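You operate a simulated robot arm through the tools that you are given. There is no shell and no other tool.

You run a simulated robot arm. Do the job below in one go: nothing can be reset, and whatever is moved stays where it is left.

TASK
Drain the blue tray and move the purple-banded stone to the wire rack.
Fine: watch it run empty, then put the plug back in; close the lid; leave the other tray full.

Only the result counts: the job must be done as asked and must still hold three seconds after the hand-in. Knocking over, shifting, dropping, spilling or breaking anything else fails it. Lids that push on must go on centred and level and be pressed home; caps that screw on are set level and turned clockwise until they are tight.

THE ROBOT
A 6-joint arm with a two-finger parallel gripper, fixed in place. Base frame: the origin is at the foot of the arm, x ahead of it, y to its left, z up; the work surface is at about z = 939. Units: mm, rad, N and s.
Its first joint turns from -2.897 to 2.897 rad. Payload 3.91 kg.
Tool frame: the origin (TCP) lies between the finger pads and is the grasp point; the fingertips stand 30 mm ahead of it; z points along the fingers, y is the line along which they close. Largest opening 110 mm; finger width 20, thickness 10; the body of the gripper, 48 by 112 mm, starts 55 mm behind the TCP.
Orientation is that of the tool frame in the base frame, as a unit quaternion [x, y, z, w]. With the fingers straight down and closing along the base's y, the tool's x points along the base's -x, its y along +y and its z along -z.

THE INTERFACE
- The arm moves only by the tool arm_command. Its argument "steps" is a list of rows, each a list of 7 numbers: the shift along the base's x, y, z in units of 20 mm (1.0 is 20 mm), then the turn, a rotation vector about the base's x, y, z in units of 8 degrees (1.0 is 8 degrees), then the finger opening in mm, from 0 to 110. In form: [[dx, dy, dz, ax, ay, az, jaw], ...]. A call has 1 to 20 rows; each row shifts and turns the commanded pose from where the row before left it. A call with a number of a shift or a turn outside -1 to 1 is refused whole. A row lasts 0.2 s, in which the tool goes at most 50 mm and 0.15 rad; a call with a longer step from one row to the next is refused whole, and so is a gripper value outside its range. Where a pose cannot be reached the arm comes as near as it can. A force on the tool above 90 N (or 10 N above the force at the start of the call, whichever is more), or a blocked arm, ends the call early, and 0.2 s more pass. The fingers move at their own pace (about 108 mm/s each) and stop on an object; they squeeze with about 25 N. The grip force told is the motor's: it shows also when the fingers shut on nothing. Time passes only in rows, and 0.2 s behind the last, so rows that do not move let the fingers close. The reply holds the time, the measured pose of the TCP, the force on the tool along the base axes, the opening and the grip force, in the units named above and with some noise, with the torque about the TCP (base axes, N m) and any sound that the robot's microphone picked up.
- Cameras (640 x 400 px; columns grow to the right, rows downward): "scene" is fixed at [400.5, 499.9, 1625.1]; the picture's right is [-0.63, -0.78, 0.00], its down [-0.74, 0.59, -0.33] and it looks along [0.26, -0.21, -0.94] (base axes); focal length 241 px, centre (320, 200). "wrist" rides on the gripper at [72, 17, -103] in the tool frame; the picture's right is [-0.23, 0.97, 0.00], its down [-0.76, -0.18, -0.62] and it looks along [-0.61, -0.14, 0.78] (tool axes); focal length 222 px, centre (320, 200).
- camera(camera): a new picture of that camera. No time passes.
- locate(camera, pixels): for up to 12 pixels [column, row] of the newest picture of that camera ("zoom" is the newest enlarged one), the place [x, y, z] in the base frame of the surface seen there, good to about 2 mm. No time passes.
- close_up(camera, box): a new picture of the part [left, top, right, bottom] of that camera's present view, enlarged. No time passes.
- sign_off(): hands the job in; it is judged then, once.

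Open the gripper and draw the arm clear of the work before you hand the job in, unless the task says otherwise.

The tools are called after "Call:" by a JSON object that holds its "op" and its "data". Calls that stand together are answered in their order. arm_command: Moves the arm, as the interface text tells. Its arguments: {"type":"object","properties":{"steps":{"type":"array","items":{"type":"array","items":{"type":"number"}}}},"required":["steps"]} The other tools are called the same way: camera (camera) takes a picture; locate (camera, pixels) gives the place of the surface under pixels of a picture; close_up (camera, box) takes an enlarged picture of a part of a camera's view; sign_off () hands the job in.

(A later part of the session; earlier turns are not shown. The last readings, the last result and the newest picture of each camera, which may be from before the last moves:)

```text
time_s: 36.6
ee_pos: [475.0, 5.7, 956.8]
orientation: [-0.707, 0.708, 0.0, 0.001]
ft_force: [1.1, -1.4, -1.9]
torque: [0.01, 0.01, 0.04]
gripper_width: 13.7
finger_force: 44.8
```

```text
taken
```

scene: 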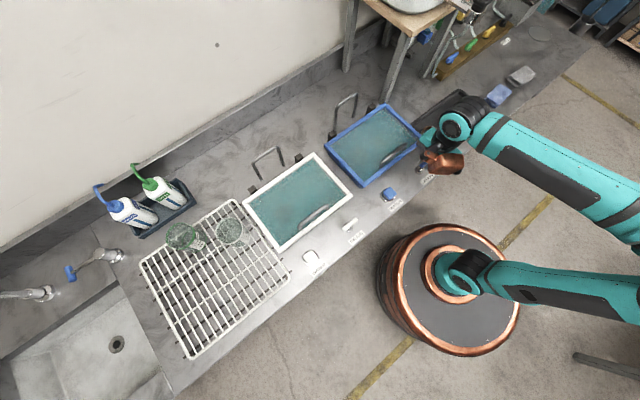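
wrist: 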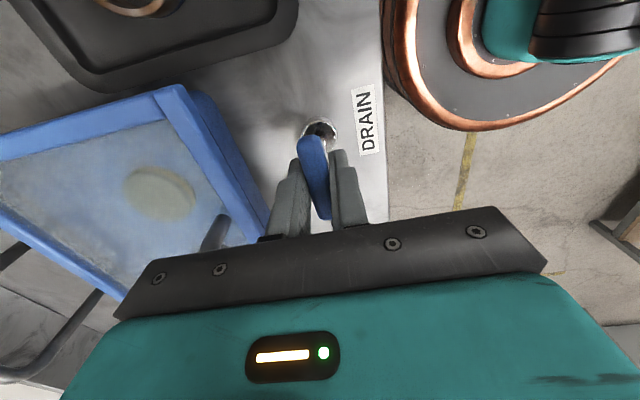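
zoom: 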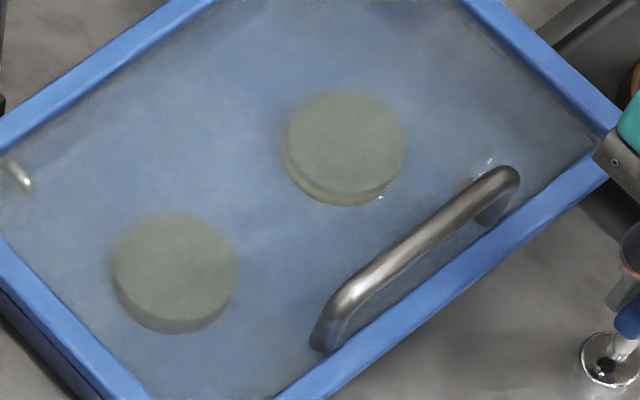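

The picture has not changed between 32.4 and 36.6 s. I zoom on the glints at the stones' edges and at (488,160) in the zoom to check for leftover water.

Call:
{"op": "close_up", "data": {"camera": "scene", "box": [385, 130, 415, 150]}}

Call:
{"op": "close_up", "data": {"camera": "scene", "box": [370, 125, 395, 145]}}

Call:
{"op": "close_up", "data": {"camera": "scene", "box": [352, 143, 377, 168]}}

Call:
{"op": "close_up", "data": {"camera": "wrist", "box": [0, 80, 280, 260]}}

```text
16.00 times, centred on (400, 140) of scene
```

zoom: 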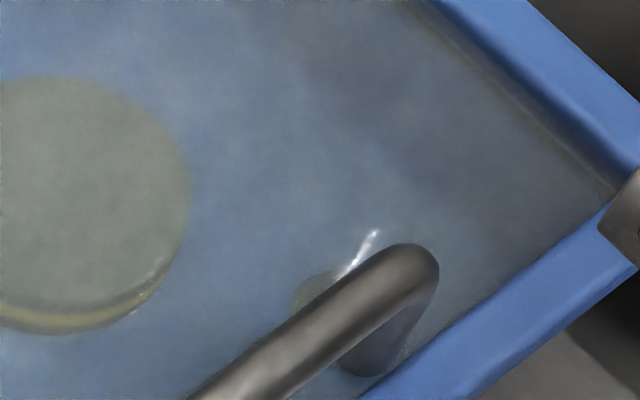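

```text
16.00 times, centred on (382, 135) of scene
```

zoom: 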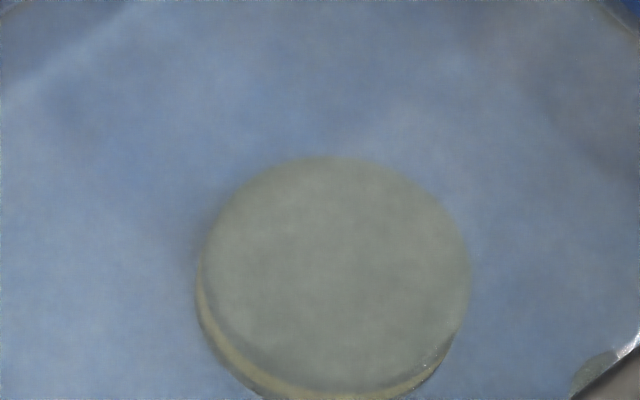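

```text
16.00 times, centred on (364, 156) of scene
```

zoom: 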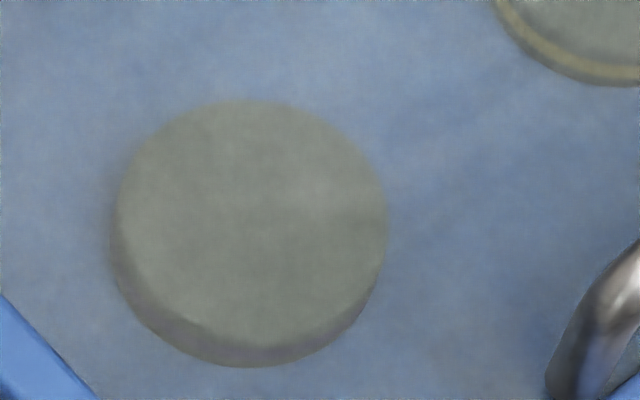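

```text
2.22 times, centred on (140, 170) of wrist
```

zoom: 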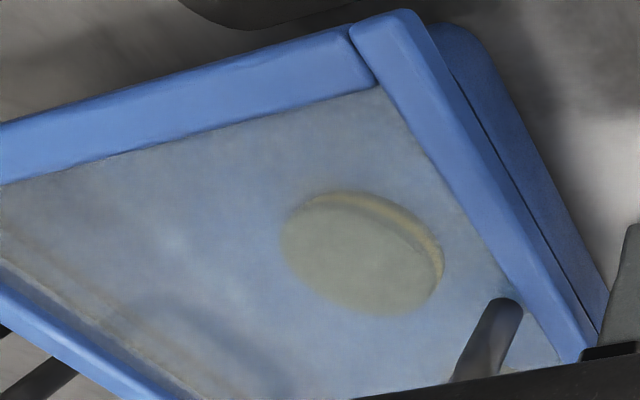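

The stone at scene (383,138) has a yellow band; the one at (364,156) looks faintly purple. I wait one more time to be sure the tray is fully empty before replacing the plug.

Call:
{"op": "arm_command", "data": {"steps": [[0, 0, 0, 0, 0, 0, 0], [0, 0, 0, 0, 0, 0, 0], [0, 0, 0, 0, 0, 0, 0], [0, 0, 0, 0, 0, 0, 0], [0, 0, 0, 0, 0, 0, 0], [0, 0, 0, 0, 0, 0, 0], [0, 0, 0, 0, 0, 0, 0], [0, 0, 0, 0, 0, 0, 0], [0, 0, 0, 0, 0, 0, 0], [0, 0, 0, 0, 0, 0, 0], [0, 0, 0, 0, 0, 0, 0], [0, 0, 0, 0, 0, 0, 0], [0, 0, 0, 0, 0, 0, 0], [0, 0, 0, 0, 0, 0, 0], [0, 0, 0, 0, 0, 0, 0], [0, 0, 0, 0, 0, 0, 0], [0, 0, 0, 0, 0, 0, 0], [0, 0, 0, 0, 0, 0, 0], [0, 0, 0, 0, 0, 0, 0], [0, 0, 0, 0, 0, 0, 0]]}}

Call:
{"op": "close_up", "data": {"camera": "scene", "box": [345, 120, 415, 175]}}

Call:
{"op": "close_up", "data": {"camera": "wrist", "box": [0, 80, 280, 260]}}

```text
time_s: 40.8
ee_pos: [474.3, 7.2, 957.7]
orientation: [-0.707, 0.707, 0.001, 0.002]
ft_force: [1.4, -1.3, -1.7]
torque: [0.05, 0.01, 0.02]
gripper_width: 13.5
finger_force: 44.9
```

```text
7.27 times, centred on (380, 148) of scene
```

zoom: 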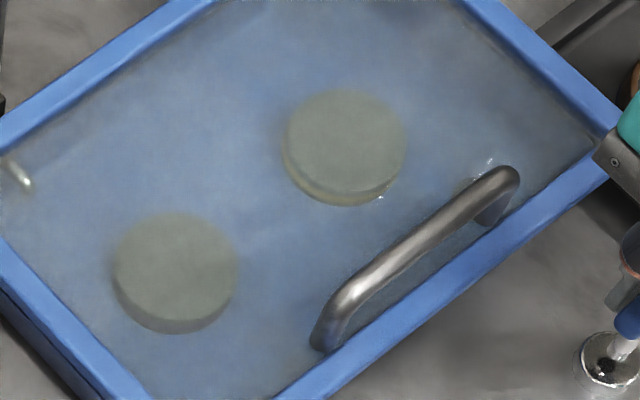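

```text
2.22 times, centred on (140, 170) of wrist
```

zoom: 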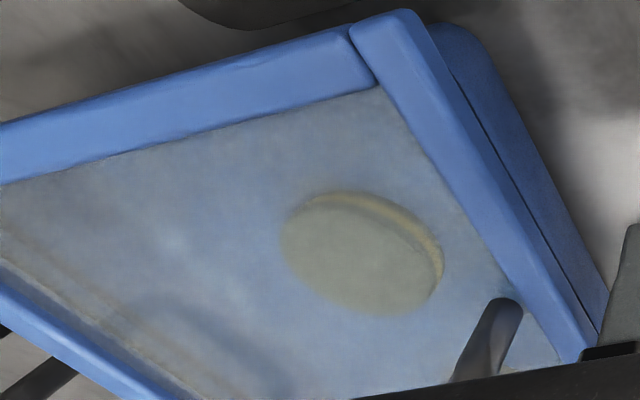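

No change, the tray is empty. I push the plug back down: about 28 mm in small steps, reading the force.

Call:
{"op": "arm_command", "data": {"steps": [[0, 0, -0.25, 0, 0, 0, 0], [0, 0, -0.25, 0, 0, 0, 0], [0, 0, -0.25, 0, 0, 0, 0], [0, 0, -0.25, 0, 0, 0, 0], [0, 0, -0.2, 0, 0, 0, 0], [0, 0, -0.1, 0, 0, 0, 0], [0, 0, -0.05, 0, 0, 0, 0]]}}

Call:
{"op": "close_up", "data": {"camera": "wrist", "box": [220, 110, 420, 240]}}

```text
time_s: 42.4
ee_pos: [475.2, 5.8, 930.1]
orientation: [-0.707, 0.708, 0.001, 0.002]
ft_force: [2.2, 4.3, 11.5]
torque: [0.21, 0.03, 0.04]
gripper_width: 13.6
finger_force: 45.0
```

```text
3.08 times, centred on (320, 175) of wrist
```

zoom: 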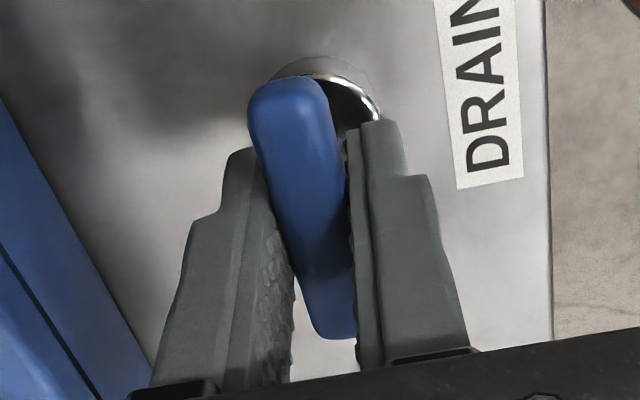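

An upward force of 11.5 N appears near the original height (930). I push 2 mm more in small steps to seat it firmly.

Call:
{"op": "arm_command", "data": {"steps": [[0, 0, -0.04, 0, 0, 0, 0], [0, 0, -0.04, 0, 0, 0, 0], [0, 0, -0.04, 0, 0, 0, 0], [0, 0, 0, 0, 0, 0, 0]]}}

Call:
{"op": "close_up", "data": {"camera": "wrist", "box": [220, 110, 420, 240]}}

Call:
{"op": "locate", "data": {"camera": "zoom", "pixels": [[285, 110], [300, 180], [320, 260], [340, 320], [355, 95]]}}

```text
time_s: 43.4
ee_pos: [475.2, 5.8, 928.1]
orientation: [-0.706, 0.708, -0.001, 0.002]
ft_force: [12.8, 4.2, 38.5]
torque: [0.06, -0.1, 0.11]
gripper_width: 13.4
finger_force: 44.9
```

```text
3.08 times, centred on (320, 175) of wrist
```

zoom: 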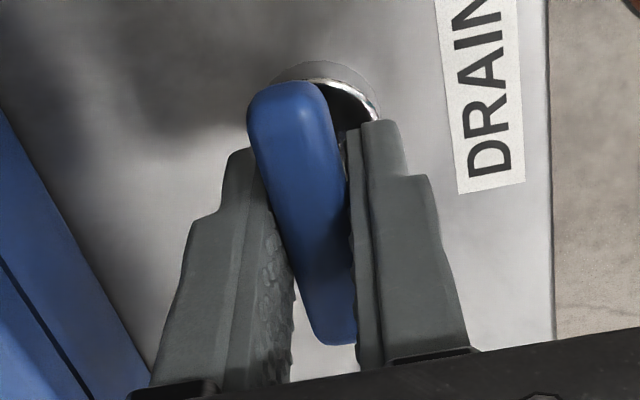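

```text
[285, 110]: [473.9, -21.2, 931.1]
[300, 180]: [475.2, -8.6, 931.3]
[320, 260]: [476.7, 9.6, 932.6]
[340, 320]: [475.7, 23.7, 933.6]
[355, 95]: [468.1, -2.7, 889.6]
```

The plug is back at its original height with 38 N seating force. I relax the push, open the jaws and check the plug stays put before rising.

Call:
{"op": "arm_command", "data": {"steps": [[0, 0, 0.06, 0, 0, 0, 0], [0, 0, 0.02, 0, 0, 0, 20], [0, 0, 0, 0, 0, 0, 40], [0, 0, 0, 0, 0, 0, 50], [0, 0, 0, 0, 0, 0, 50]]}}

Call:
{"op": "camera", "data": {"camera": "wrist"}}

Call:
{"op": "close_up", "data": {"camera": "wrist", "box": [220, 110, 420, 240]}}

Call:
{"op": "locate", "data": {"camera": "zoom", "pixels": [[285, 110], [300, 180], [320, 260], [340, 320], [355, 95]]}}

```text
time_s: 44.6
ee_pos: [475.3, 6.0, 929.1]
orientation: [-0.706, 0.708, 0.001, 0.001]
ft_force: [0.2, 0.1, -0.8]
torque: [-0.04, 0.03, -0.02]
gripper_width: 50.1
finger_force: 0.1
```

```text
taken
```

wrist: 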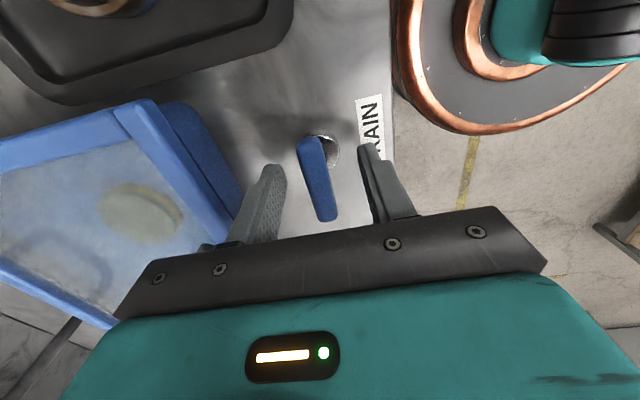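

```text
3.08 times, centred on (320, 175) of wrist
```

zoom: 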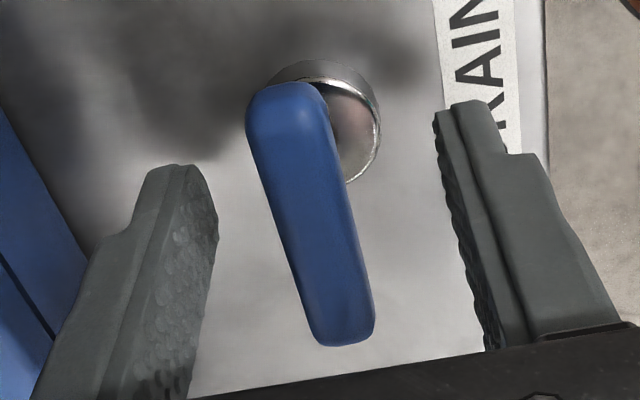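

```text
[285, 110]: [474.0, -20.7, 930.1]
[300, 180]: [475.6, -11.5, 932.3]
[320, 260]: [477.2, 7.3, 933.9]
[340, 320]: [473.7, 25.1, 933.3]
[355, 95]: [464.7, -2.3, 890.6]
```

The plug bar is seated at the same height (z≈933). I rise clear and move so the wrist camera views the lid handle.

Call:
{"op": "arm_command", "data": {"steps": [[0, 0, 0.9, 0, 0, 0, 50], [0, 0, 0.9, 0, 0, 0, 50], [0, 0, 0.9, 0, 0, 0, 50], [0, 0, 0.9, 0, 0, 0, 50], [0.5, 0, 0.9, 0, 0, 0, 50], [0.8, 0, 0.9, 0, 0, 0, 50], [0.9, 0, 0.9, 0, 0, 0, 50], [0.9, 0, 0.6, 0, 0, 0, 50]]}}

Call:
{"op": "camera", "data": {"camera": "wrist"}}

Call:
{"op": "camera", "data": {"camera": "scene"}}

```text
time_s: 46.4
ee_pos: [536.7, 6.2, 1068.7]
orientation: [-0.706, 0.708, 0.0, 0.001]
ft_force: [-0.8, -0.4, 1.0]
torque: [0.01, -0.01, -0.03]
gripper_width: 50.1
finger_force: 0.1
```

```text
taken
```

wrist: 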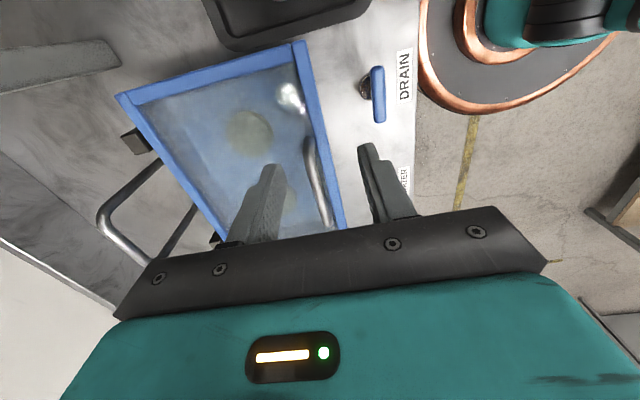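

```text
taken
```

scene: 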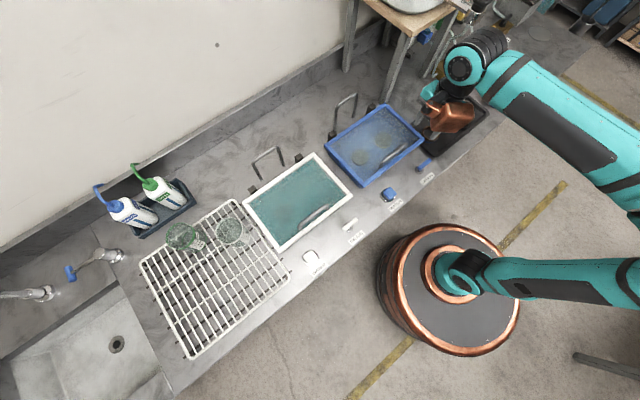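

The handle runs from wrist (308,140) to (330,222), and the wire lid rest is behind the tray at (110,225). I zoom and locate handle, hinges and rest points.

Call:
{"op": "close_up", "data": {"camera": "wrist", "box": [270, 120, 370, 250]}}

Call:
{"op": "locate", "data": {"camera": "zoom", "pixels": [[245, 60], [240, 80], [255, 130], [270, 180], [285, 230], [300, 280], [310, 315], [265, 60], [250, 45], [300, 30], [330, 150], [355, 300]]}}

Call:
{"op": "locate", "data": {"camera": "wrist", "pixels": [[155, 165], [125, 187], [100, 212], [105, 235], [130, 260], [165, 240], [190, 215], [135, 140], [125, 97], [165, 150], [207, 225], [303, 45]]}}

Call:
{"op": "close_up", "data": {"camera": "scene", "box": [310, 75, 440, 195]}}

```text
3.08 times, centred on (320, 185) of wrist
```

zoom: 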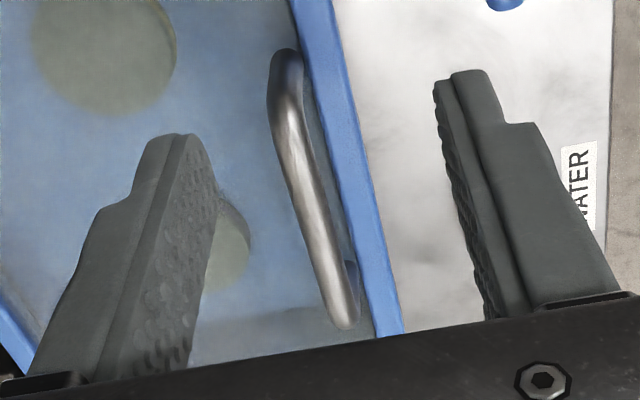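

```text
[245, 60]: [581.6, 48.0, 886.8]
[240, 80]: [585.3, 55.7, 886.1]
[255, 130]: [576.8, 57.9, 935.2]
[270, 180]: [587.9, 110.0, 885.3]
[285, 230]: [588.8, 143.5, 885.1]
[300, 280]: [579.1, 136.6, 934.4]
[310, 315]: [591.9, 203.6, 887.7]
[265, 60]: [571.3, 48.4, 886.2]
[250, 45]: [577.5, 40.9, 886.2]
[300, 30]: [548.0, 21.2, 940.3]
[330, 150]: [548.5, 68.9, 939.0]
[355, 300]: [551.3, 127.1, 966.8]
```

```text
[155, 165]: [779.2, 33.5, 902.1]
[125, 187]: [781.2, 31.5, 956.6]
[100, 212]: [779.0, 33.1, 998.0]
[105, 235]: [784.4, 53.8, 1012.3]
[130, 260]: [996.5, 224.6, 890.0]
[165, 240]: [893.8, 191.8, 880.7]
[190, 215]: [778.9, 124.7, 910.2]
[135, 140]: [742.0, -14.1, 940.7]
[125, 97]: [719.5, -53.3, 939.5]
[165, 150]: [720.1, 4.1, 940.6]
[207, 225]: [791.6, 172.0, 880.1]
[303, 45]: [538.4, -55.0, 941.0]
```

```text
3.33 times, centred on (375, 135) of scene
```

zoom: 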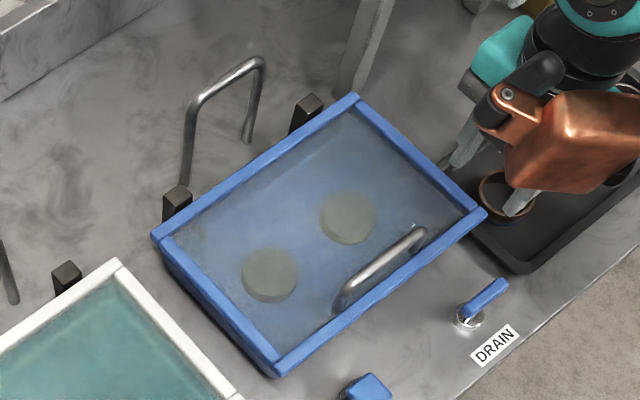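

My pixel picks missed the bar; I pick points on the bar centre line in a fresh zoom.

Call:
{"op": "close_up", "data": {"camera": "wrist", "box": [270, 120, 370, 250]}}

Call:
{"op": "locate", "data": {"camera": "zoom", "pixels": [[287, 70], [290, 100], [296, 150], [307, 200], [320, 250], [335, 290], [345, 318], [280, 100], [300, 100], [285, 55], [312, 100], [350, 270]]}}

Call:
{"op": "close_up", "data": {"camera": "scene", "box": [370, 130, 410, 175]}}

Call:
{"op": "locate", "data": {"camera": "zoom", "pixels": [[236, 290], [260, 240], [310, 190], [370, 140], [420, 105], [440, 125], [235, 310], [280, 290], [330, 250], [400, 190]]}}

```text
3.08 times, centred on (320, 185) of wrist
```

zoom: 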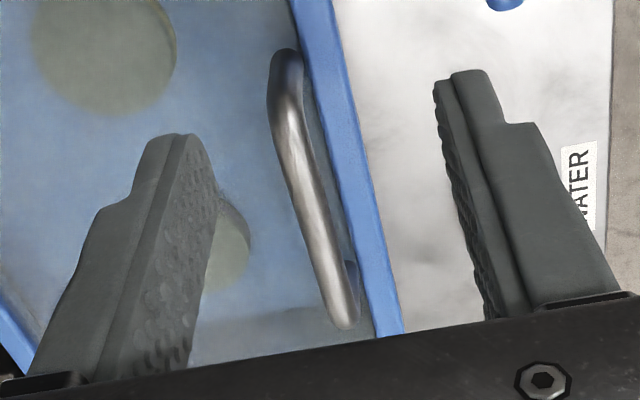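

```text
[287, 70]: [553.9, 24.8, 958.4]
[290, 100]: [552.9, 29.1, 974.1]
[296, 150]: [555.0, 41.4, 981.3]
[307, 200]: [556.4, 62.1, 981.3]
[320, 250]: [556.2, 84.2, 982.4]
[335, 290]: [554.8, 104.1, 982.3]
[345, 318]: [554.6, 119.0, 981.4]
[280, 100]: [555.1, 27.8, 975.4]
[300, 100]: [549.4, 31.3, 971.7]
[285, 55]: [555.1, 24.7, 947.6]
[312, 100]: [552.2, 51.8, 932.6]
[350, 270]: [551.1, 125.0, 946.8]
```

```text
8.89 times, centred on (390, 152) of scene
```

zoom: 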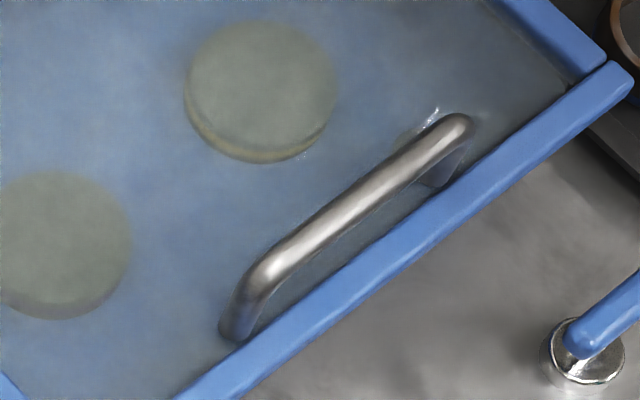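

```text
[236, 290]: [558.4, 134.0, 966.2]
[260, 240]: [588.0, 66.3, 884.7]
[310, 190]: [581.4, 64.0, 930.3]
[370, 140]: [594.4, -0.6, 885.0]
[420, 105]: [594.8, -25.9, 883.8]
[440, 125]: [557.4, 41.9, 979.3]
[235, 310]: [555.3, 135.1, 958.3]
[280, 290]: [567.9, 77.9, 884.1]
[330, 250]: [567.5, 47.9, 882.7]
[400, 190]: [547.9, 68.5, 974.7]
```

The bar's centre is (554.5, 82, 976), about 12 mm thick, glass at z≈933. I move over it and descend to TCP z≈985 with jaws at 50 mm.

Call:
{"op": "arm_command", "data": {"steps": [[0.2225, 0.9475, 0, 0, 0, 0, 50], [0.2225, 0.9475, 0, 0, 0, 0, 50], [0.2225, 0.9475, 0, 0, 0, 0, 50], [0.2225, 0.9475, 0, 0, 0, 0, 50], [0, 0, -0.8, 0, 0, 0, 50], [0, 0, -0.8, 0, 0, 0, 50], [0, 0, -0.8, 0, 0, 0, 50], [0, 0, -0.8, 0, 0, 0, 50], [0, 0, -0.8, 0, 0, 0, 50]]}}

Call:
{"op": "camera", "data": {"camera": "wrist"}}

Call:
{"op": "camera", "data": {"camera": "scene"}}

```text
time_s: 48.4
ee_pos: [555.3, 82.2, 987.9]
orientation: [-0.706, 0.708, 0.001, 0.001]
ft_force: [0.2, 0.5, 0.3]
torque: [0.02, 0.05, 0.03]
gripper_width: 50.3
finger_force: 0.1
```

```text
taken
```

wrist: 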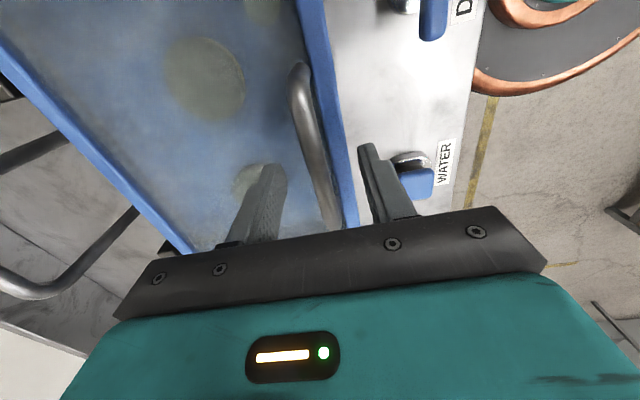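

```text
taken
```

scene: 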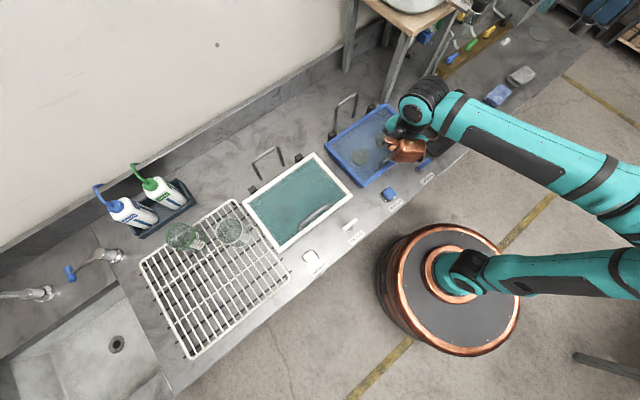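

The bar lies between the fingers at wrist (318,150). I lower 3 mm more and close on it.

Call:
{"op": "arm_command", "data": {"steps": [[0, 0, -0.15, 0, 0, 0, 30], [0, 0, 0, 0, 0, 0, 10], [0, 0, 0, 0, 0, 0, 0], [0, 0, 0, 0, 0, 0, 0], [0, 0, 0, 0, 0, 0, 0]]}}

Call:
{"op": "close_up", "data": {"camera": "wrist", "box": [220, 60, 420, 240]}}

```text
time_s: 49.6
ee_pos: [555.5, 81.0, 985.0]
orientation: [-0.706, 0.708, 0.001, 0.001]
ft_force: [-5.8, 0.3, -0.7]
torque: [0.09, 0.03, 0.03]
gripper_width: 11.6
finger_force: 45.4
```

```text
2.22 times, centred on (320, 150) of wrist
```

zoom: 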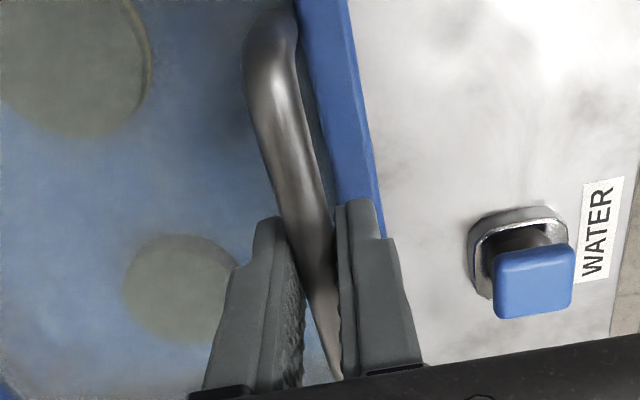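

Gripped at 11.6 mm. I lift the lid about 5° along an arc around the hinge (x≈733, z≈935) and read the forces.

Call:
{"op": "arm_command", "data": {"steps": [[0.05, 0, 0.26, 0, 0, 0, 0], [0.05, 0, 0.26, 0, 0, 0, 0], [0.1, 0, 0.26, 0, 0, 0, 0], [0, 0, 0, 0, 0, 0, 0]]}}

Call:
{"op": "close_up", "data": {"camera": "wrist", "box": [160, 0, 420, 240]}}

Call:
{"op": "close_up", "data": {"camera": "scene", "box": [310, 75, 440, 195]}}

```text
time_s: 50.6
ee_pos: [558.2, 81.7, 1000.7]
orientation: [-0.707, 0.708, 0.0, 0.002]
ft_force: [-11.8, -5.7, 1.2]
torque: [-0.58, 0.08, -0.07]
gripper_width: 11.7
finger_force: 45.3
```

```text
1.67 times, centred on (290, 120) of wrist
```

zoom: 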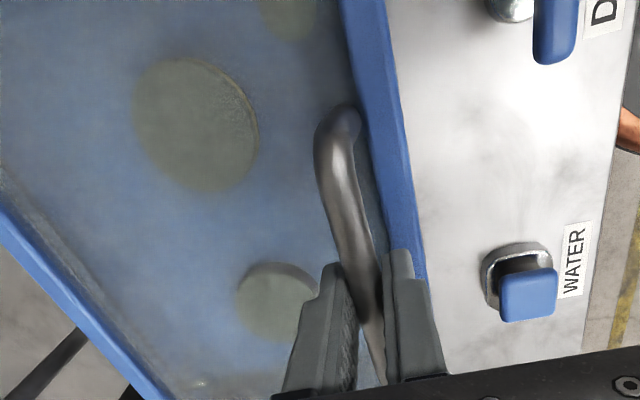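

```text
3.33 times, centred on (375, 135) of scene
```

zoom: 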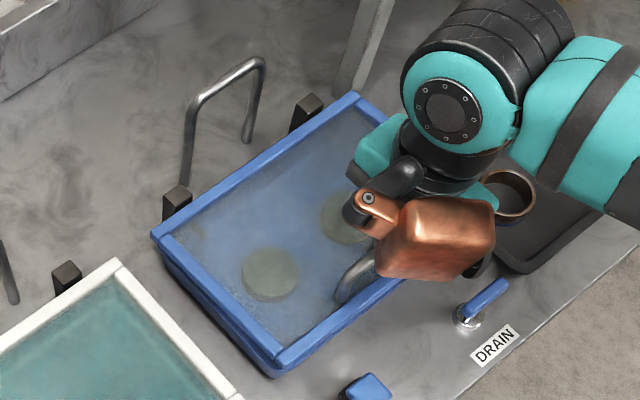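

The lid lifts with modest forces. I continue the arc to about 25°.

Call:
{"op": "arm_command", "data": {"steps": [[0.2, 0, 0.595, 0, 0, 0, 0], [0.26, 0, 0.585, 0, 0, 0, 0], [0.3, 0, 0.565, 0, 0, 0, 0], [0.335, 0, 0.54, 0, 0, 0, 0], [0.375, 0, 0.515, 0, 0, 0, 0], [0, 0, 0, 0, 0, 0, 0]]}}

Call:
{"op": "camera", "data": {"camera": "wrist"}}

Call:
{"op": "close_up", "data": {"camera": "scene", "box": [310, 75, 440, 195]}}

```text
time_s: 52.0
ee_pos: [586.5, 81.4, 1058.0]
orientation: [-0.706, 0.708, 0.0, 0.002]
ft_force: [-32.3, -6.9, 22.0]
torque: [-0.2, 0.35, -0.19]
gripper_width: 11.6
finger_force: 45.3
```

```text
taken
```

wrist: 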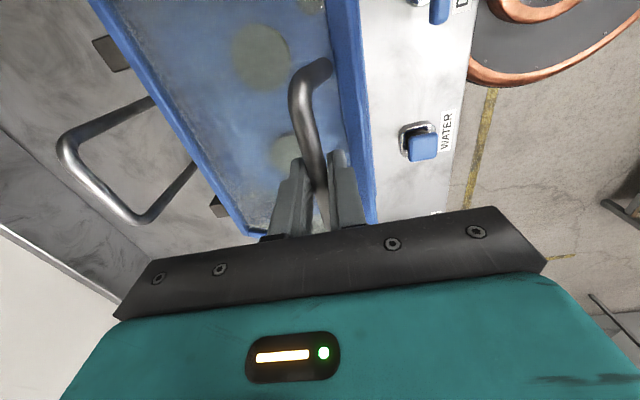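

```text
3.33 times, centred on (375, 135) of scene
```

zoom: 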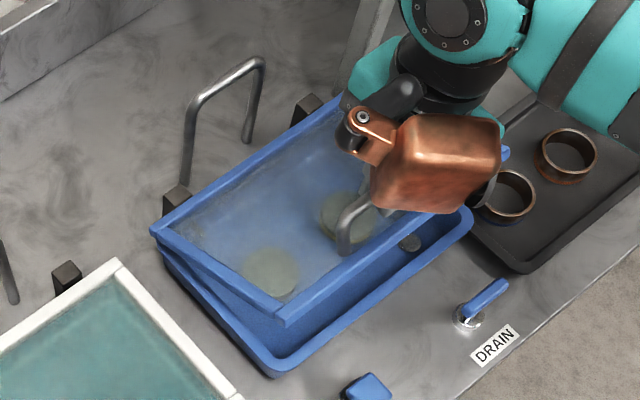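

The lid is up roughly 25°, with a radial load (−32, +22 N) showing that my hinge estimate is a little short. I correct to a hinge near (738, 941) and continue another 20°.

Call:
{"op": "arm_command", "data": {"steps": [[0.275, 0, 0.585, 0, 0, 0, 0], [0.43, 0, 0.49, 0, 0, 0, 0], [0.46, 0, 0.455, 0, 0, 0, 0], [0.495, 0, 0.425, 0, 0, 0, 0], [0.525, 0, 0.385, 0, 0, 0, 0], [0, 0, 0, 0, 0, 0, 0]]}}

Call:
{"op": "camera", "data": {"camera": "wrist"}}

Call:
{"op": "close_up", "data": {"camera": "scene", "box": [310, 75, 440, 195]}}

```text
time_s: 53.4
ee_pos: [630.7, 82.1, 1103.3]
orientation: [-0.707, 0.707, 0.0, 0.002]
ft_force: [-2.3, -5.3, 2.9]
torque: [-0.16, -0.06, -0.36]
gripper_width: 11.6
finger_force: 45.3
```

```text
taken
```

wrist: 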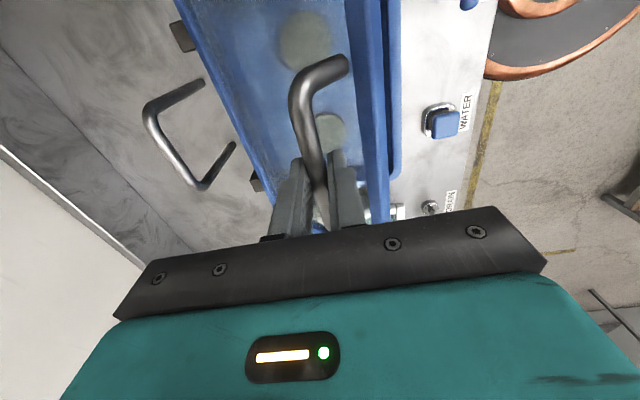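

```text
3.33 times, centred on (375, 135) of scene
```

zoom: 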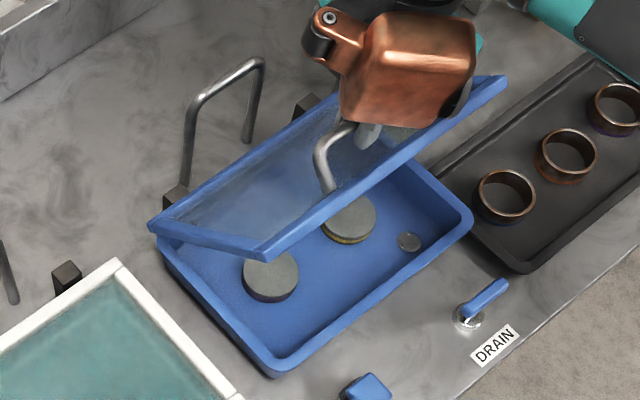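

Forces are near zero, and the open tray shows a dry blue floor with the drain hole at (409,241) and two stones. I continue opening along the arc.

Call:
{"op": "arm_command", "data": {"steps": [[0.545, 0, 0.35, 0, 0, 0, 0], [0.57, 0, 0.315, 0, 0, 0, 0], [0.595, 0, 0.27, 0, 0, 0, 0], [0.605, 0, 0.23, 0, 0, 0, 0], [0.625, 0, 0.185, 0, 0, 0, 0], [0, 0, 0, 0, 0, 0, 0]]}}

Call:
{"op": "camera", "data": {"camera": "wrist"}}

Call:
{"op": "close_up", "data": {"camera": "scene", "box": [310, 55, 440, 195]}}

```text
time_s: 54.8
ee_pos: [690.9, 83.1, 1130.3]
orientation: [-0.707, 0.707, 0.0, 0.002]
ft_force: [-4.5, 1.4, 14.6]
torque: [-0.07, 0.08, -0.53]
gripper_width: 11.7
finger_force: 45.0
```

```text
taken
```

wrist: 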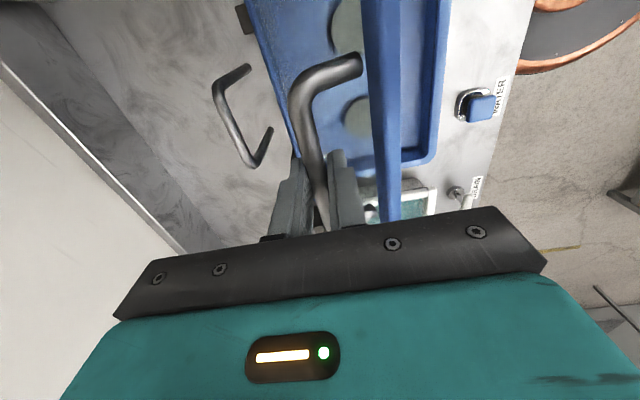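

```text
2.86 times, centred on (375, 125) of scene
```

zoom: 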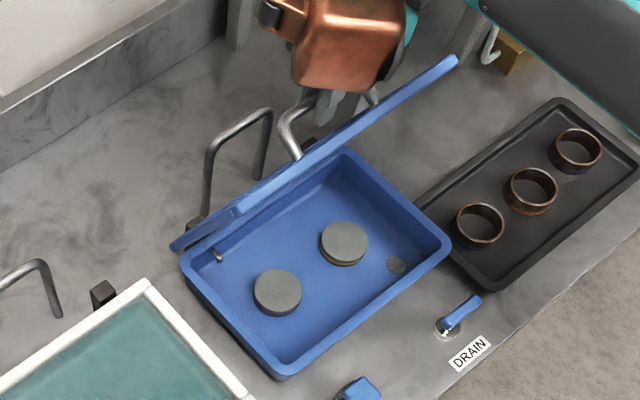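

The lid is near 65°, forces still modest (14.6 N up, radial). I follow on with slightly larger radius.

Call:
{"op": "arm_command", "data": {"steps": [[0.635, 0, 0.19, 0, 0, 0, 0], [0.645, 0, 0.12, 0, 0, 0, 0], [0.645, 0, 0.06, 0, 0, 0, 0], [0.65, 0, 0.01, 0, 0, 0, 0], [0.65, 0, -0.03, 0, 0, 0, 0], [0, 0, 0, 0, 0, 0, 0]]}}

Call:
{"op": "camera", "data": {"camera": "wrist"}}

Call:
{"op": "close_up", "data": {"camera": "scene", "box": [310, 55, 440, 195]}}

```text
time_s: 56.2
ee_pos: [756.2, 81.0, 1136.5]
orientation: [-0.706, 0.708, 0.001, 0.001]
ft_force: [1.3, 4.9, 5.2]
torque: [-0.22, -0.04, -0.57]
gripper_width: 11.5
finger_force: 45.2
```

```text
taken
```

wrist: 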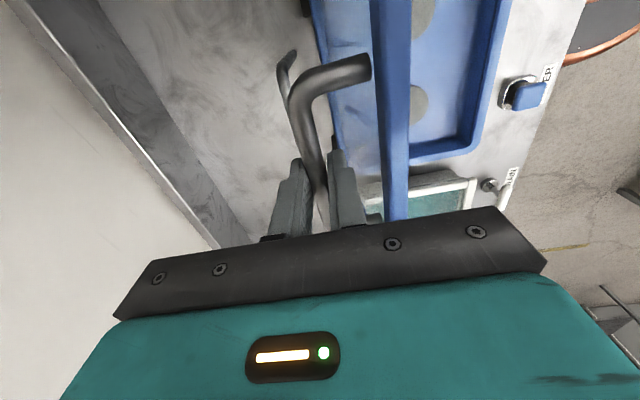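

```text
2.86 times, centred on (375, 125) of scene
```

zoom: 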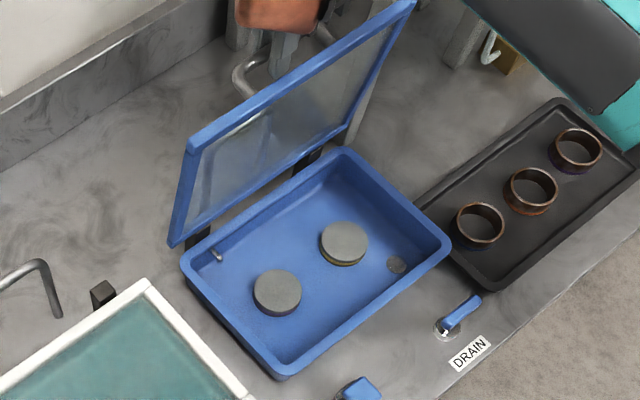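

The lid stands at about 85°. Before going on past vertical I check the clearance between the arm and the stand behind (scene top).

Call:
{"op": "camera", "data": {"camera": "scene"}}

Call:
{"op": "close_up", "data": {"camera": "scene", "box": [320, 0, 500, 110]}}

Call:
{"op": "locate", "data": {"camera": "scene", "pixels": [[348, 20], [345, 60], [395, 40], [385, 100], [375, 5], [420, 10], [450, 30], [300, 100], [250, 125], [410, 15], [390, 90], [440, 20]]}}

```text
taken
```

scene: 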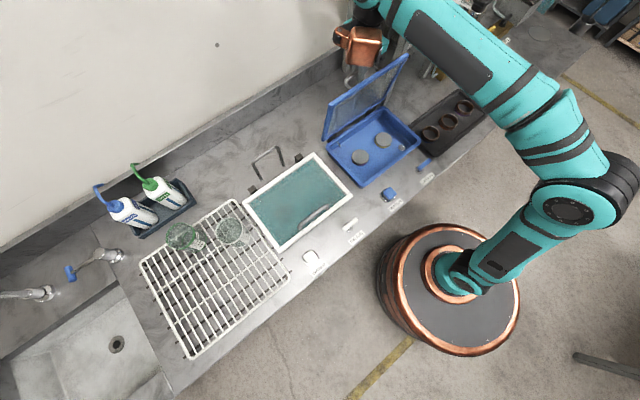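

```text
3.56 times, centred on (410, 55) of scene
```

zoom: 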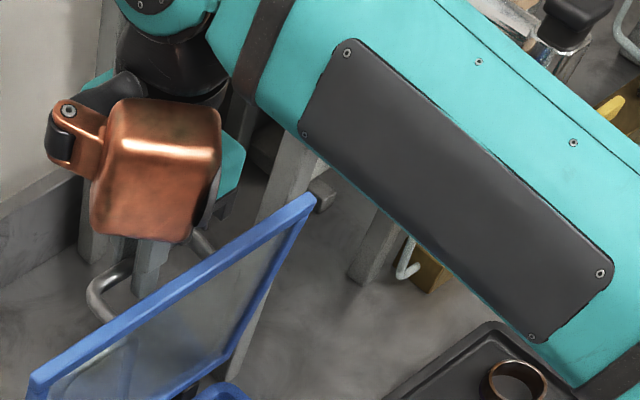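

```text
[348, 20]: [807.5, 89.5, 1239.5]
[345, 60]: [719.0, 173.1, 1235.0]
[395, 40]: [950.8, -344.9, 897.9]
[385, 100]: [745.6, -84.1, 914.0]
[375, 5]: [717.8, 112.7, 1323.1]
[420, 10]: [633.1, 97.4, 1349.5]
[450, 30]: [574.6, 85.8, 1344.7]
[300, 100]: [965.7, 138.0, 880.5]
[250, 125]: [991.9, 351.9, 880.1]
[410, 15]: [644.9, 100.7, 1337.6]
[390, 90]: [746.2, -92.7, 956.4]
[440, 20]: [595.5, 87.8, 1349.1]
```

The forearm runs along y≈90, while the stand is at y below about −100, so there's room. I continue opening past vertical toward the wire rest.

Call:
{"op": "arm_command", "data": {"steps": [[0.645, 0, -0.085, 0, 0, 0, 0], [0.64, 0, -0.13, 0, 0, 0, 0], [0.625, 0, -0.17, 0, 0, 0, 0], [0.615, 0, -0.215, 0, 0, 0, 0], [0, 0, 0, 0, 0, 0, 0]]}}

Call:
{"op": "camera", "data": {"camera": "wrist"}}

Call:
{"op": "close_up", "data": {"camera": "scene", "box": [310, 35, 440, 195]}}

```text
time_s: 57.4
ee_pos: [806.7, 81.3, 1125.0]
orientation: [0.707, -0.707, 0.0, -0.002]
ft_force: [3.4, 7.7, 7.5]
torque: [-0.03, -0.08, -0.64]
gripper_width: 11.5
finger_force: 44.6
```

```text
taken
```

wrist: 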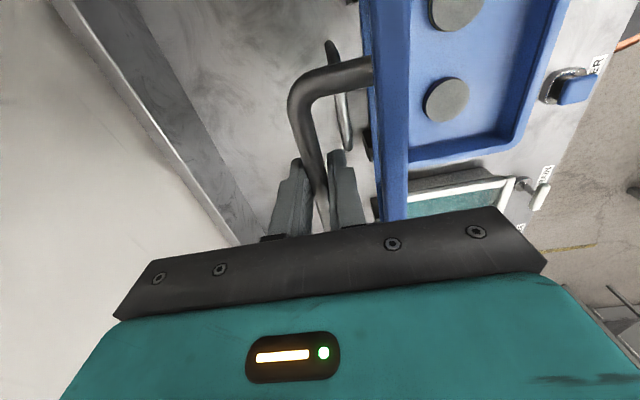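

```text
2.50 times, centred on (375, 115) of scene
```

zoom: 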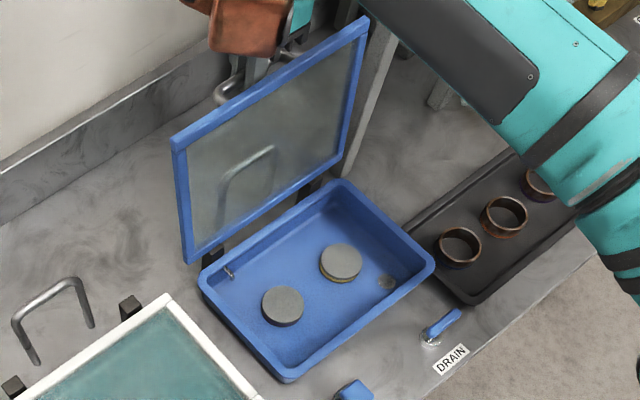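

The lid is at about 100° and moving freely. I keep following in smaller batches and watch for the contact with the wire rest.

Call:
{"op": "arm_command", "data": {"steps": [[0.3, 0, -0.125, 0, 0, 0, 0], [0.295, 0, -0.135, 0, 0, 0, 0], [0.295, 0, -0.14, 0, 0, 0, 0], [0.285, 0, -0.15, 0, 0, 0, 0], [0, 0, 0, 0, 0, 0, 0]]}}

Call:
{"op": "close_up", "data": {"camera": "scene", "box": [310, 35, 440, 195]}}

```text
time_s: 58.3
ee_pos: [817.3, 81.0, 1120.3]
orientation: [0.708, -0.707, -0.003, 0.001]
ft_force: [-91.2, -4.5, -21.2]
torque: [0.16, 0.64, -0.43]
gripper_width: 11.7
finger_force: 45.1
stopped in row 4: the force on the tool passed its limit at 92 N (the readings are from after the stop); the commanded pose is now the measured one
```

```text
2.50 times, centred on (375, 115) of scene
```

zoom: 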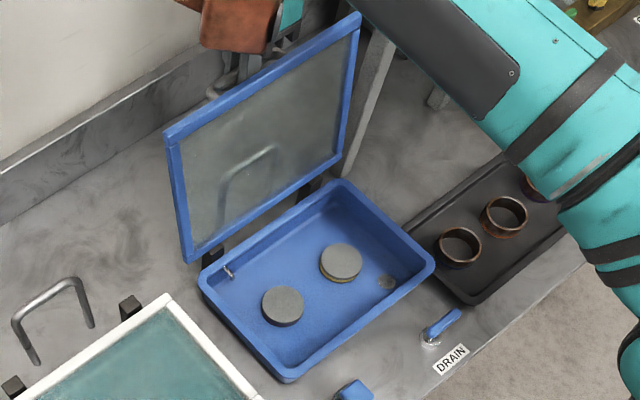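

The lid stopped hard at about 104° (force −91 N), which should be the rest or hinge stop. I back off 2 mm and look at the lid, rest and fingers.

Call:
{"op": "arm_command", "data": {"steps": [[-0.12, 0, 0.03, 0, 0, 0, 0], [0, 0, 0, 0, 0, 0, 0]]}}

Call:
{"op": "camera", "data": {"camera": "wrist"}}

Call:
{"op": "close_up", "data": {"camera": "wrist", "box": [250, 20, 450, 240]}}

Call:
{"op": "close_up", "data": {"camera": "scene", "box": [335, 30, 410, 150]}}

```text
time_s: 58.9
ee_pos: [816.9, 81.3, 1120.6]
orientation: [0.707, -0.707, -0.002, 0.0]
ft_force: [-80.8, -2.1, -17.1]
torque: [-0.37, 0.67, -0.48]
gripper_width: 11.9
finger_force: 44.8
```

```text
taken
```

wrist: 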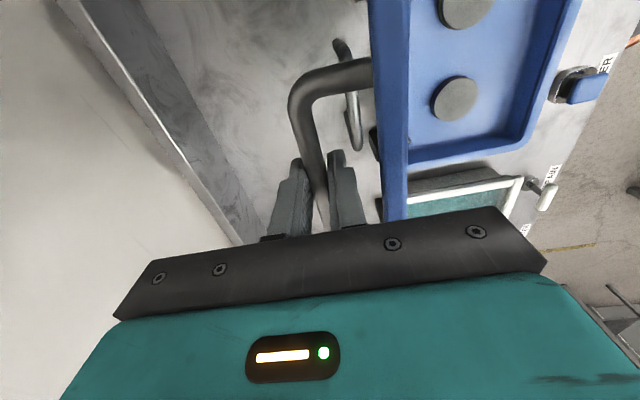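

```text
1.82 times, centred on (350, 130) of wrist
```

zoom: 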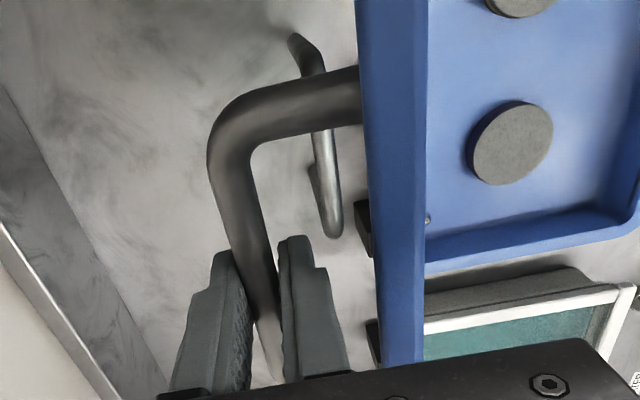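

```text
3.33 times, centred on (372, 90) of scene
```

zoom: 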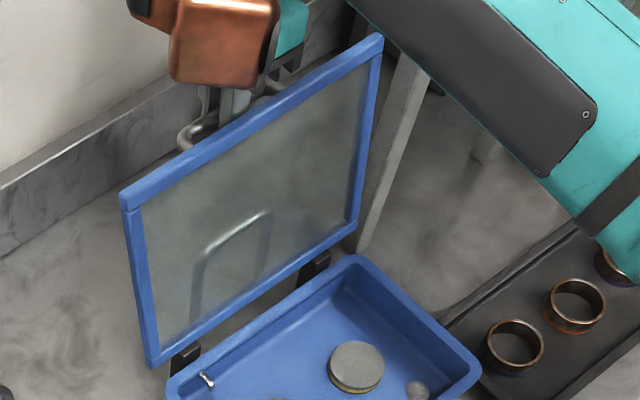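

Still 80 N of push; I back the command off 5 mm more and re-read.

Call:
{"op": "arm_command", "data": {"steps": [[-0.15, 0, 0.03, 0, 0, 0, 0], [-0.1, 0, 0.02, 0, 0, 0, 0], [0, 0, 0, 0, 0, 0, 0]]}}

Call:
{"op": "close_up", "data": {"camera": "wrist", "box": [250, 20, 450, 240]}}

```text
time_s: 59.7
ee_pos: [815.0, 82.1, 1120.9]
orientation: [0.707, -0.707, -0.001, -0.002]
ft_force: [18.1, 1.7, 37.3]
torque: [-0.01, -0.18, -0.67]
gripper_width: 11.4
finger_force: 45.0
```

```text
1.82 times, centred on (350, 130) of wrist
```

zoom: 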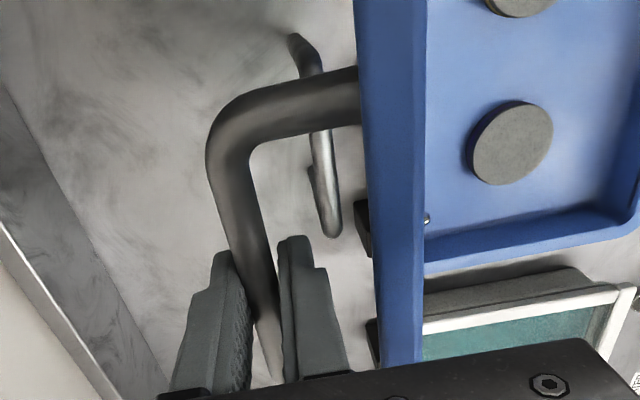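

Now the load is mostly radial (18, 37 N), so the lid is just off its stop. I relieve 2.4 mm upward, then open the jaws slightly to 26 mm so the lid rests by itself.

Call:
{"op": "arm_command", "data": {"steps": [[0.04, 0, 0.1, 0, 0, 0, 0], [0, 0, 0, 0, 0, 0, 0], [0, 0, 0, 0, 0, 0, 18], [0, 0, 0, 0, 0, 0, 26], [0, 0, 0, 0, 0, 0, 26]]}}

Call:
{"op": "close_up", "data": {"camera": "wrist", "box": [250, 20, 450, 240]}}

Call:
{"op": "close_up", "data": {"camera": "scene", "box": [310, 35, 440, 195]}}

```text
time_s: 60.9
ee_pos: [815.7, 81.7, 1120.6]
orientation: [-0.707, 0.708, 0.004, 0.0]
ft_force: [0.3, -0.4, 0.2]
torque: [0.01, 0.02, 0.02]
gripper_width: 26.0
finger_force: 0.1
```

```text
1.82 times, centred on (350, 130) of wrist
```

zoom: 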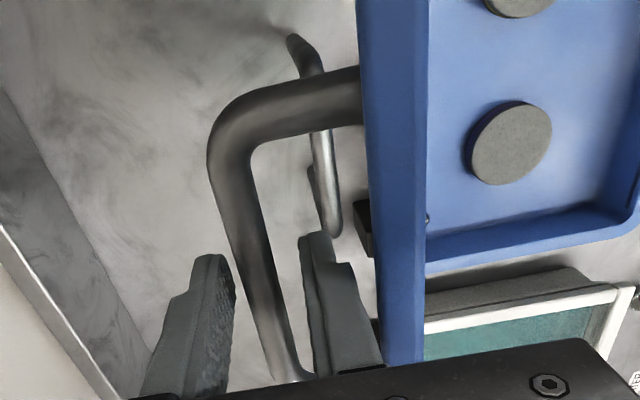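

```text
2.50 times, centred on (375, 115) of scene
```

zoom: 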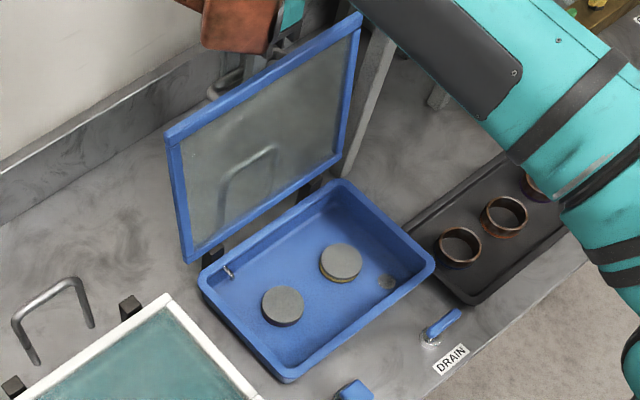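

The lid rests on its own with zero force on the tool. I rise straight up out of the handle.

Call:
{"op": "arm_command", "data": {"steps": [[0.05, 0, 0.4, 0, 0, 0, 26], [0.05, 0, 0.6, 0, 0, 0, 26], [0, 0, 0.8, 0, 0, 0, 26], [0, 0, 0.9, 0, 0, 0, 26], [0, 0, 0.9, 0, 0, 0, 26], [0, 0, 0.9, 0, 0, 0, 26]]}}

Call:
{"op": "camera", "data": {"camera": "wrist"}}

Call:
{"op": "camera", "data": {"camera": "scene"}}

```text
time_s: 62.3
ee_pos: [818.8, 82.6, 1211.9]
orientation: [-0.707, 0.707, 0.003, 0.0]
ft_force: [-0.4, -0.3, 0.1]
torque: [0.03, 0.01, 0.0]
gripper_width: 26.0
finger_force: 0.1
```

```text
taken
```

wrist: 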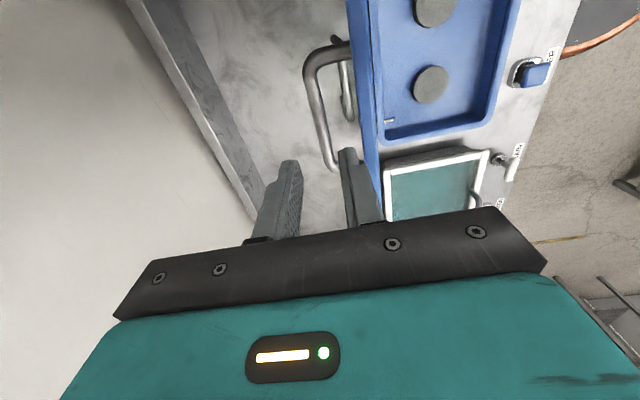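

```text
taken
```

scene: 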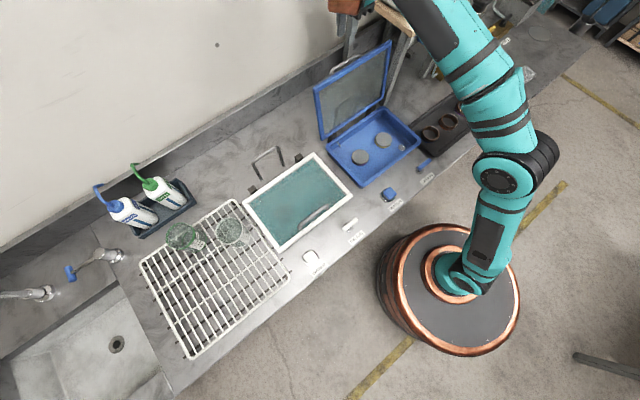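

The lid stays open. I zoom into the stones from the scene camera to identify the bands and locate them.

Call:
{"op": "close_up", "data": {"camera": "scene", "box": [345, 125, 400, 170]}}

Call:
{"op": "locate", "data": {"camera": "zoom", "pixels": [[165, 365], [100, 365], [235, 365], [165, 310], [165, 420], [430, 180], [370, 180], [490, 180], [430, 130], [430, 225]]}}

Call:
{"op": "close_up", "data": {"camera": "scene", "box": [345, 145, 375, 170]}}

Call:
{"op": "locate", "data": {"camera": "zoom", "pixels": [[320, 180], [200, 180], [440, 180], [320, 90], [320, 290], [320, 330]]}}

Call:
{"op": "close_up", "data": {"camera": "wrist", "box": [360, 0, 530, 150]}}

```text
8.89 times, centred on (372, 148) of scene
```

zoom: 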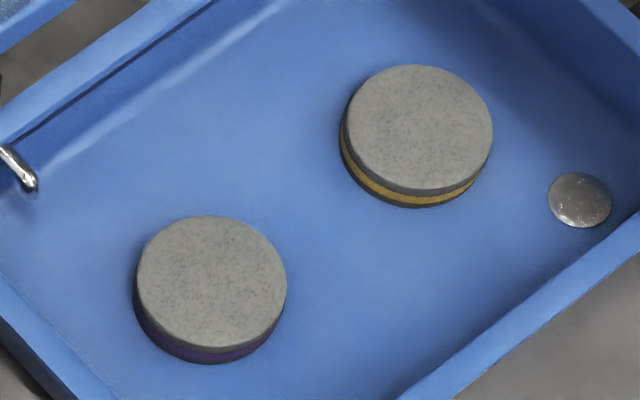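

```text
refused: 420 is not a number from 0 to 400
```

```text
16.00 times, centred on (360, 158) of scene
```

zoom: 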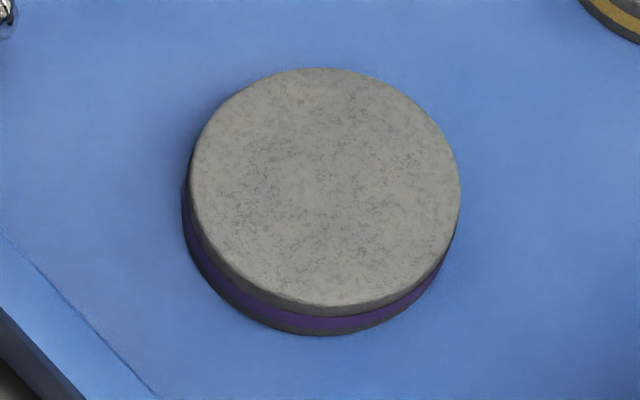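

```text
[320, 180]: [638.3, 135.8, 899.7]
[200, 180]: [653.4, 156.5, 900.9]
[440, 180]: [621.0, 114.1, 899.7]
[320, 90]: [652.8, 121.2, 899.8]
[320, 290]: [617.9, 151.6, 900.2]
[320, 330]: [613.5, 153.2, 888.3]
```

```text
2.67 times, centred on (445, 75) of wrist
```

zoom: 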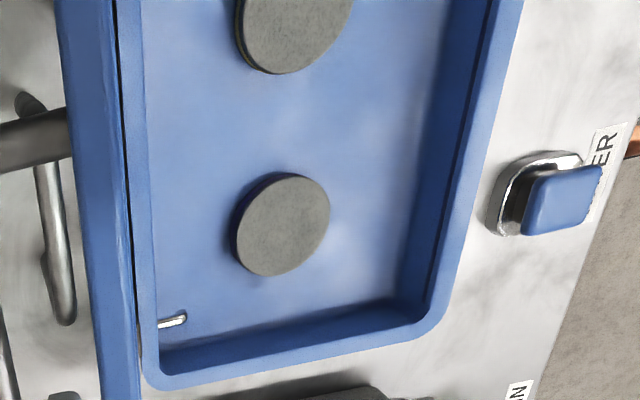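

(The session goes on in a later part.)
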